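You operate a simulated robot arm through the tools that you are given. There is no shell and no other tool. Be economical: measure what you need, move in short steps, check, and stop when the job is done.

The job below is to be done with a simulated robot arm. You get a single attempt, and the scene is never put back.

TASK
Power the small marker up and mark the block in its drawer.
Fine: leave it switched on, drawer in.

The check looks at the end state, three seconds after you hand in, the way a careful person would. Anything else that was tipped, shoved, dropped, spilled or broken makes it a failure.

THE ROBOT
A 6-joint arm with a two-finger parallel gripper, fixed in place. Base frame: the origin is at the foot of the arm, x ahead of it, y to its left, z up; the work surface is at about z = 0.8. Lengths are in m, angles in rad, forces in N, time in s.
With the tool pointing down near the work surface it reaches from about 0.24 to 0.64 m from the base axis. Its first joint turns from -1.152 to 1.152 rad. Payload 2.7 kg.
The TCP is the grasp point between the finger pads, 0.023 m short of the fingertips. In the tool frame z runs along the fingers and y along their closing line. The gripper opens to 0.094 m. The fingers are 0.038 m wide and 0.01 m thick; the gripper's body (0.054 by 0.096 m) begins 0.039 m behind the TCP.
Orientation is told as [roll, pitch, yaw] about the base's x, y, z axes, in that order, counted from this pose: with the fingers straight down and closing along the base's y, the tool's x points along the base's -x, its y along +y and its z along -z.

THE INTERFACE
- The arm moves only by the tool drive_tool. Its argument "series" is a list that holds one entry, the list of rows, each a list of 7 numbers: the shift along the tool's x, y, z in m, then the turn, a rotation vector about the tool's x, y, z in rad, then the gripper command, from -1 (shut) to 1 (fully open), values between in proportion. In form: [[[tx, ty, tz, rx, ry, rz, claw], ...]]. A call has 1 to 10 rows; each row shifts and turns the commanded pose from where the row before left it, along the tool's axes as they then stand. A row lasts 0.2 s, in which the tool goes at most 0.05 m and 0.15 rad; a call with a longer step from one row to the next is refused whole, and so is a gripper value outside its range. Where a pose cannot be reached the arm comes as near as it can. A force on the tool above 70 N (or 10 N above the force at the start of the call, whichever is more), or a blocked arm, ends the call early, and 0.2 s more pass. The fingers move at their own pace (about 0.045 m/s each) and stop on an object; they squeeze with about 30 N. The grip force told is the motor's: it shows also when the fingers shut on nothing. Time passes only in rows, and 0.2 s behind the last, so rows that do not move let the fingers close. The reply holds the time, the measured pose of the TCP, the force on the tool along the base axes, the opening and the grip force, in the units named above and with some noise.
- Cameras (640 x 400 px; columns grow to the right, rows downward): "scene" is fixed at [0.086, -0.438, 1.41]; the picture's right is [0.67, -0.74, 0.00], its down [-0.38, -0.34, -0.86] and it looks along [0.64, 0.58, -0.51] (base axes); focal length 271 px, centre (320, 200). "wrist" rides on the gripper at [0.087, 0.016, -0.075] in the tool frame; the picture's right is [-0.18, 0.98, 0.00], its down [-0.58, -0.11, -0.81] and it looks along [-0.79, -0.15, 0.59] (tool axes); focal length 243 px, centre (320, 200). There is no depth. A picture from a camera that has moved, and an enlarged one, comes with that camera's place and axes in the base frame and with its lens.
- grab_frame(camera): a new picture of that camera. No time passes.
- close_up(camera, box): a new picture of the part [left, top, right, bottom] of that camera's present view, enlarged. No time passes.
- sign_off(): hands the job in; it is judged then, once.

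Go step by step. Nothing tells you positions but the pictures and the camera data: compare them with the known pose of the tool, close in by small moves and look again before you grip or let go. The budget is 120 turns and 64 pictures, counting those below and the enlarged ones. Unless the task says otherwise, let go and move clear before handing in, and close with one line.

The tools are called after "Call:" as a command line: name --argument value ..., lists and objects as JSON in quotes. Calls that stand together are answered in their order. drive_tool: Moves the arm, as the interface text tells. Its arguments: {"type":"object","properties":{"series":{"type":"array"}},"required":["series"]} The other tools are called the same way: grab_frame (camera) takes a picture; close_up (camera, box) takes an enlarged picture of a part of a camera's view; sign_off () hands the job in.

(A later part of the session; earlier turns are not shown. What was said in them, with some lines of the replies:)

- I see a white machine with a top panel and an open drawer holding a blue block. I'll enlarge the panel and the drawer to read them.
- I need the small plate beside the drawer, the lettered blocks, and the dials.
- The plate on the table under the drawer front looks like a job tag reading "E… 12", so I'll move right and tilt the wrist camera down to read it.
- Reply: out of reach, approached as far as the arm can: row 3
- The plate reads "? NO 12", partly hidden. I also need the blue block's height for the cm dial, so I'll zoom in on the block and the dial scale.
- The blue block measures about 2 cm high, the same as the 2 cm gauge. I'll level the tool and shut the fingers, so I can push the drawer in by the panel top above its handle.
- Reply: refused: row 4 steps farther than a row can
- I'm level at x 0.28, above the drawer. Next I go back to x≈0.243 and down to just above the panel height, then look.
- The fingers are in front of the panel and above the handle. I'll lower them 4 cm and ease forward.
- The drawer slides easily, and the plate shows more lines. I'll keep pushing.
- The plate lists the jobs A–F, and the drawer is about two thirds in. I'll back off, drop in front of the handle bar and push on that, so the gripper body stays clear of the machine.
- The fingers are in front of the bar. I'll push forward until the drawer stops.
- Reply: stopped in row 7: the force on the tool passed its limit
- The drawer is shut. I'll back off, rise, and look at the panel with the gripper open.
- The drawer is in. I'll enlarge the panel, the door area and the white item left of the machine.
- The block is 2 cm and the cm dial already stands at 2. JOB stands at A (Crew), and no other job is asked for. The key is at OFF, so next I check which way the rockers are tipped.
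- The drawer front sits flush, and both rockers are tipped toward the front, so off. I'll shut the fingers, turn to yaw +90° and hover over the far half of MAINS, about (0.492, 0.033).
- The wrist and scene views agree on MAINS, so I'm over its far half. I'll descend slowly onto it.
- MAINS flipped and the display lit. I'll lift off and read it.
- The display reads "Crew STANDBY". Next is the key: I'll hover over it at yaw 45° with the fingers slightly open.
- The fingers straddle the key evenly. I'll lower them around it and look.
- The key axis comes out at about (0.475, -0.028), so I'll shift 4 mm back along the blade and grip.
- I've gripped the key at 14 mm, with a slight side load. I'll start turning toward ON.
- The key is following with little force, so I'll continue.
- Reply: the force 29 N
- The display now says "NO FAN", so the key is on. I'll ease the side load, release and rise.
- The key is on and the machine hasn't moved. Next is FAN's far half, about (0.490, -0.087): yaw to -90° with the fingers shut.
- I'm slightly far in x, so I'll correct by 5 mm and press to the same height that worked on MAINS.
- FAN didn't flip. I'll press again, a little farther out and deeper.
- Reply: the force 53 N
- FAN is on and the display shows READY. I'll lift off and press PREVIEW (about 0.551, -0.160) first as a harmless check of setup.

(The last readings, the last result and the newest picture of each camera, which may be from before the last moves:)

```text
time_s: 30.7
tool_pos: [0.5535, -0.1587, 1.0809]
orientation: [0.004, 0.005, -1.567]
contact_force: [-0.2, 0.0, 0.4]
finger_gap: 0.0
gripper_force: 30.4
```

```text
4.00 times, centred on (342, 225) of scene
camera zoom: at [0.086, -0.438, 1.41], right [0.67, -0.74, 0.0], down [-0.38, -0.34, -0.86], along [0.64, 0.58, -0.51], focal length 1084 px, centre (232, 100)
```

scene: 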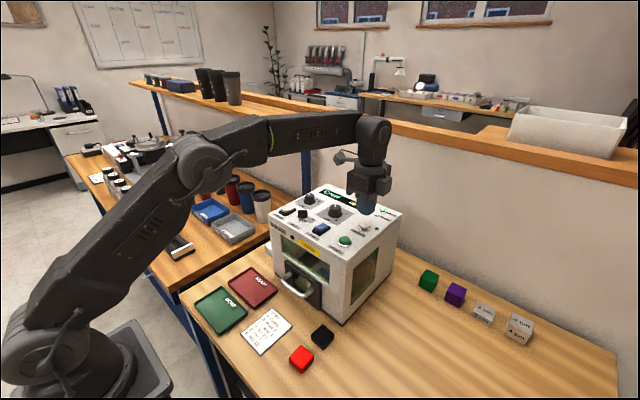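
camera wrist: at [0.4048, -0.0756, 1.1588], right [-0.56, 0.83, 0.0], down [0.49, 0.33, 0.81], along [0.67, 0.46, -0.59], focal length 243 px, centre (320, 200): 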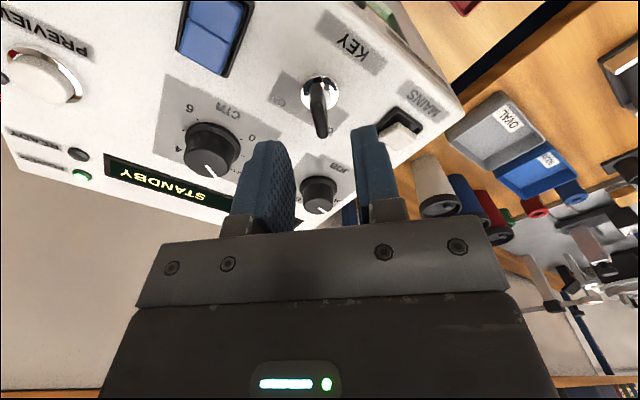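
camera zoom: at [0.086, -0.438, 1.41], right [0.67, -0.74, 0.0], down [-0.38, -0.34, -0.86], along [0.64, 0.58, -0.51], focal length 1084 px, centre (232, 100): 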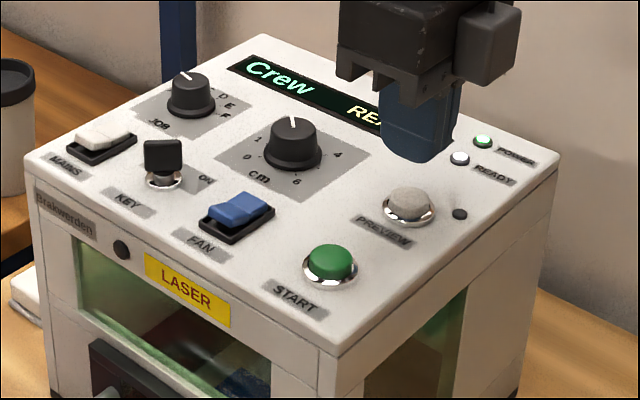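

A whiteboard is visible at the back left, and it may name the job, so I'll zoom on it before marking.

Call:
close_up --camera "scene" --box '[70, 0, 210, 75]'

Call:
drive_tool --series '[[[0, 0, 0.012, 0, 0, 0, -1], [0, 0, 0.006, 0, 0, 0, -1], [0, 0, 0.004, 0, 0, 0, -1], [0, 0, 0.003, 0, 0, 0, -1]]]'

Call:
close_up --camera "scene" --box '[262, 175, 422, 275]'

```text
4.57 times, centred on (140, 38) of scene
camera zoom: at [0.086, -0.438, 1.41], right [0.67, -0.74, 0.0], down [-0.38, -0.34, -0.86], along [0.64, 0.58, -0.51], focal length 1239 px, centre (1143, 943)
```

zoom: 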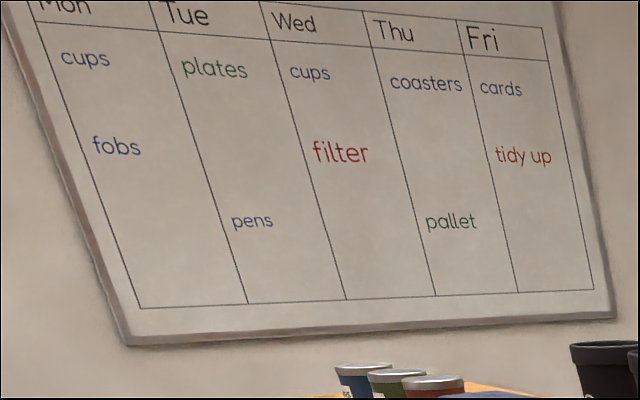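

```text
time_s: 31.7
tool_pos: [0.5529, -0.1578, 1.0554]
orientation: [0.006, 0.004, -1.565]
contact_force: [0.2, 0.8, 0.7]
finger_gap: 0.0
gripper_force: 29.5
```

```text
4.00 times, centred on (342, 225) of scene
camera zoom: at [0.086, -0.438, 1.41], right [0.67, -0.74, 0.0], down [-0.38, -0.34, -0.86], along [0.64, 0.58, -0.51], focal length 1084 px, centre (232, 100)
```

zoom: 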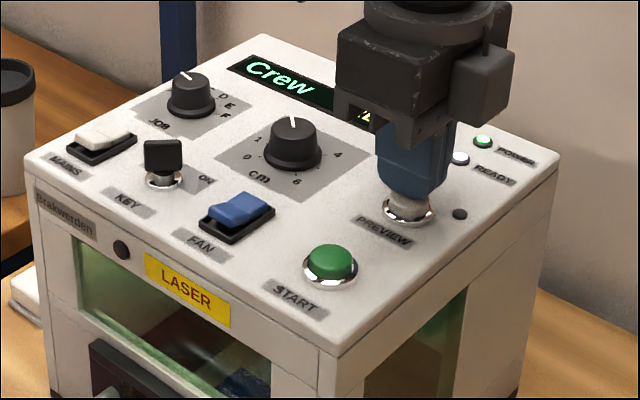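

The whiteboard isn't relevant. I'll press PREVIEW down a few more millimetres.

Call:
drive_tool --series '[[[0, 0, 0.003, 0, 0, 0, -1], [0, 0, 0.002, 0, 0, 0, -1], [0, 0, 0.002, 0, 0, 0, -1], [0, 0, 0.002, 0, 0, 0, -1]]]'

Call:
close_up --camera "scene" --box '[262, 185, 422, 325]'

```text
time_s: 32.7
tool_pos: [0.5537, -0.1578, 1.0487]
orientation: [0.008, 0.002, -1.565]
contact_force: [-1.2, 0.3, 13.3]
finger_gap: 0.0
gripper_force: 29.8
```

```text
2.86 times, centred on (342, 255) of scene
camera zoom: at [0.0857, -0.4379, 1.41], right [0.67, -0.74, 0.0], down [-0.38, -0.34, -0.86], along [0.64, 0.58, -0.51], focal length 774 px, centre (257, 43)
```

zoom: 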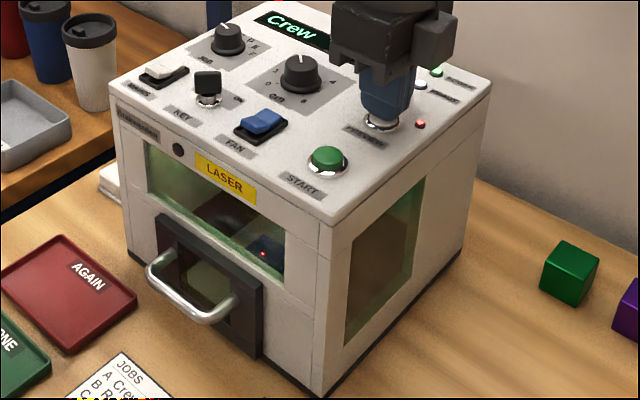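

Preview is on, and a red dot shows on the block. I'll zoom on it.

Call:
close_up --camera "scene" --box '[310, 240, 366, 285]'

Call:
drive_tool --series '[[[0, 0, -0.03, 0, 0, 0, -1], [0, 0, -0.04, 0, 0, 0, -1]]]'

Call:
close_up --camera "scene" --box '[262, 185, 422, 285]'

```text
8.89 times, centred on (338, 262) of scene
camera zoom: at [0.0857, -0.4379, 1.41], right [0.67, -0.74, 0.0], down [-0.38, -0.34, -0.86], along [0.64, 0.58, -0.51], focal length 2408 px, centre (160, -356)
```

zoom: 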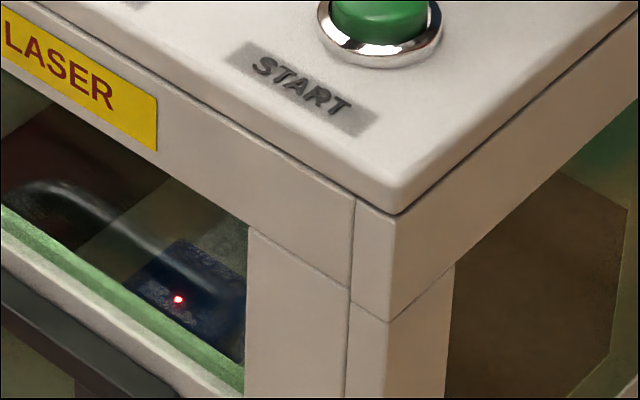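

```text
time_s: 33.3
tool_pos: [0.5524, -0.1573, 1.1149]
orientation: [0.005, 0.005, -1.566]
contact_force: [-0.1, -0.9, -0.1]
finger_gap: 0.0
gripper_force: 30.3
```

```text
4.00 times, centred on (342, 235) of scene
camera zoom: at [0.086, -0.438, 1.41], right [0.67, -0.74, 0.0], down [-0.38, -0.34, -0.86], along [0.64, 0.58, -0.51], focal length 1084 px, centre (232, 60)
```

zoom: 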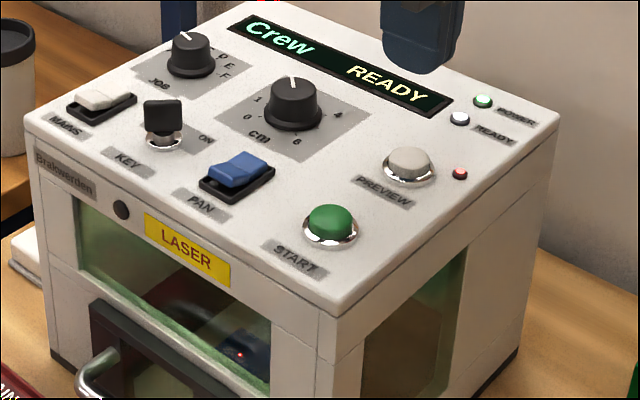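

One sharp dot on the block means the focus is right. Next is START at about (0.475, -0.161).

Call:
drive_tool --series '[[[-0.003, -0.04, 0, 0, 0, 0, -1], [0, -0.038, 0, 0, 0, 0, -1], [0, 0, 0.03, 0, 0, 0, -1], [0, 0, 0.015, 0, 0, 0, -1], [0, 0, 0.01, 0, 0, 0, -1], [0, 0, 0.003, 0, 0, 0, -1]]]'

Call:
close_up --camera "scene" --box '[262, 185, 422, 285]'

```text
time_s: 34.7
tool_pos: [0.4751, -0.1622, 1.057]
orientation: [0.004, 0.006, -1.566]
contact_force: [-0.5, -0.3, 0.7]
finger_gap: 0.0
gripper_force: 30.2
```

```text
4.00 times, centred on (342, 235) of scene
camera zoom: at [0.086, -0.438, 1.41], right [0.67, -0.74, 0.0], down [-0.38, -0.34, -0.86], along [0.64, 0.58, -0.51], focal length 1084 px, centre (232, 60)
```

zoom: 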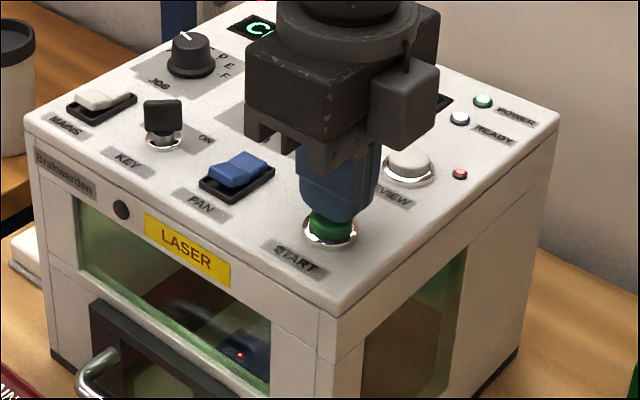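

I'm right above START, so I'll press it the same way and lift off.

Call:
drive_tool --series '[[[0, 0, 0.003, 0, 0, 0, -1], [0, 0, 0.003, 0, 0, 0, -1], [0, 0, 0.002, 0, 0, 0, -1], [0, 0, 0.002, 0, 0, 0, -1], [0, 0, -0.03, 0, 0, 0, -1], [0, 0, -0.04, 0, 0, 0, -1]]]'

Call:
close_up --camera "scene" --box '[262, 185, 422, 285]'

```text
time_s: 36.1
tool_pos: [0.4746, -0.1625, 1.1183]
orientation: [0.005, 0.007, -1.566]
contact_force: [0.3, -0.7, -0.2]
finger_gap: 0.0
gripper_force: 30.1
```

```text
4.00 times, centred on (342, 235) of scene
camera zoom: at [0.086, -0.438, 1.41], right [0.67, -0.74, 0.0], down [-0.38, -0.34, -0.86], along [0.64, 0.58, -0.51], focal length 1084 px, centre (232, 60)
```

zoom: 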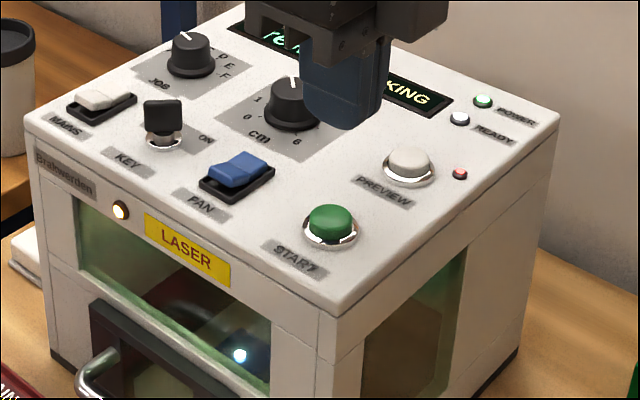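

The display shows it marking, and a bright spot is on the block. I'll rise clear and wait.

Call:
drive_tool --series '[[[0, 0, -0.04, 0, 0, 0, -1], [0, 0, -0.04, 0, 0, 0, -1], [0, -0.04, -0.02, 0, 0, 0, -1], [0, -0.04, 0, 0, 0, 0, -1], [0, -0.04, 0, 0, 0, 0, -1], [0, 0, 0, 0, 0, 0, -1], [0, 0, 0, 0, 0, 0, -1], [0, 0, 0, 0, 0, 0, -1], [0, 0, 0, 0, 0, 0, -1], [0, 0, 0, 0, 0, 0, -1]]]'

Call:
close_up --camera "scene" --box '[262, 185, 422, 285]'

```text
time_s: 38.3
tool_pos: [0.3545, -0.1629, 1.2163]
orientation: [0.004, 0.004, -1.565]
contact_force: [-0.4, 0.0, -0.3]
finger_gap: 0.0
gripper_force: 29.8
```

```text
4.00 times, centred on (342, 235) of scene
camera zoom: at [0.086, -0.438, 1.41], right [0.67, -0.74, 0.0], down [-0.38, -0.34, -0.86], along [0.64, 0.58, -0.51], focal length 1084 px, centre (232, 60)
```

zoom: 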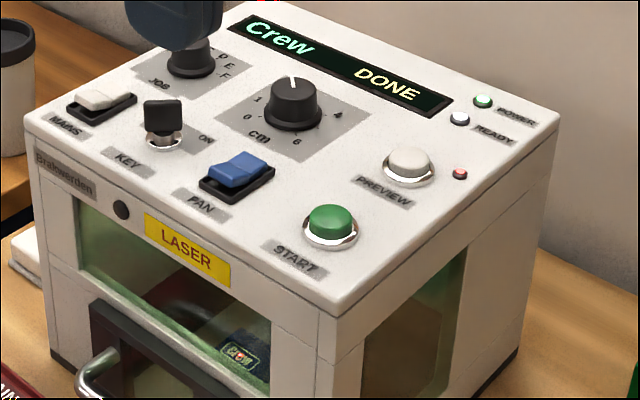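

The display reads DONE and the block carries the mark. I'll switch the preview pointer back off, since I turned it on only as a check.

Call:
drive_tool --series '[[[0.005, 0.04, 0, 0, 0, 0, -1], [0, 0.04, 0, 0, 0, 0, -1], [0, 0.04, 0, 0, 0, 0, -1], [0, 0.04, 0, 0, 0, 0, -1], [0, 0.038, 0, 0, 0, 0, -1], [0, 0, 0.04, 0, 0, 0, -1], [0, 0, 0.04, 0, 0, 0, -1], [0, 0, 0.04, 0, 0, 0, -1], [0, 0, 0.03, 0, 0, 0, -1], [0, 0, 0.009, 0, 0, 0, -1]]]'

Call:
drive_tool --series '[[[0, 0, 0.003, 0, 0, 0, -1], [0, 0, 0.002, 0, 0, 0, -1], [0, 0, 0.002, 0, 0, 0, -1], [0, 0, 0.002, 0, 0, 0, -1], [0, 0, -0.03, 0, 0, 0, -1], [0, 0, -0.04, 0, 0, 0, -1], [0, 0, -0.04, 0, 0, 0, -1], [0, -0.04, -0.02, 0, 0, 0, -1], [0, -0.04, 0, 0, 0, 0, -1], [0, -0.04, 0, 0, 0, 0, -1]]]'

Call:
close_up --camera "scene" --box '[262, 185, 422, 285]'

Call:
grab_frame --camera "scene"

```text
time_s: 40.5
tool_pos: [0.528, -0.1547, 1.053]
orientation: [0.005, 0.004, -1.568]
contact_force: [-0.7, -0.1, -0.7]
finger_gap: 0.0001
gripper_force: 30.0
out of reach, approached as far as the arm can: row 5
```

```text
time_s: 42.7
tool_pos: [0.4065, -0.1554, 1.1728]
orientation: [0.006, 0.006, -1.565]
contact_force: [-0.4, 0.3, 0.4]
finger_gap: 0.0
gripper_force: 29.6
```

```text
4.00 times, centred on (342, 235) of scene
camera zoom: at [0.086, -0.438, 1.41], right [0.67, -0.74, 0.0], down [-0.38, -0.34, -0.86], along [0.64, 0.58, -0.51], focal length 1084 px, centre (232, 60)
```

zoom: 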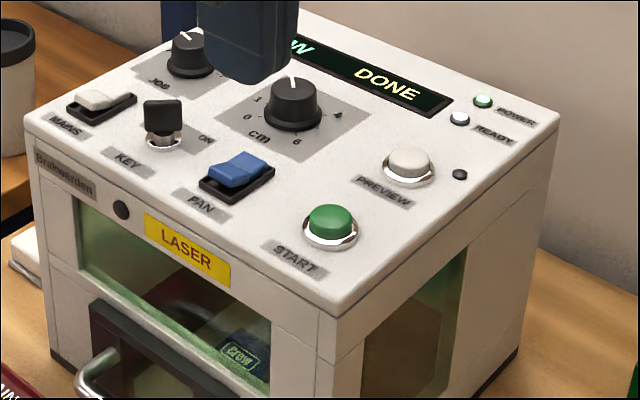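

```text
10 pictures are left
```

scene: 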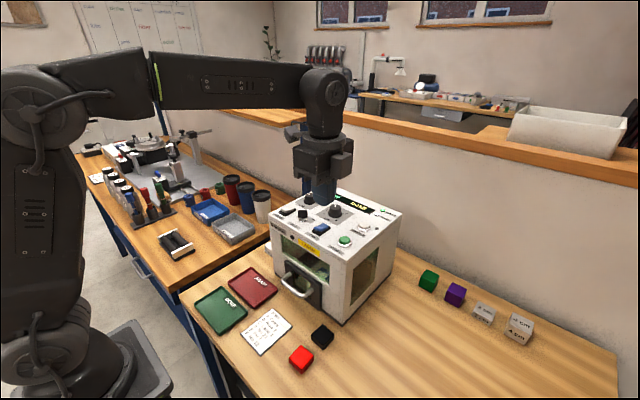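

Preview is off, the display reads DONE, "Crew" is on the block, the drawer is in, the power is on and the arm is clear. I'm handing in.

Call:
sign_off

```text
The job is handed in.
```

The marker is on, the block in its drawer is marked "Crew" (job A, already set on the dial), and the drawer is shut with the machine left switched on.
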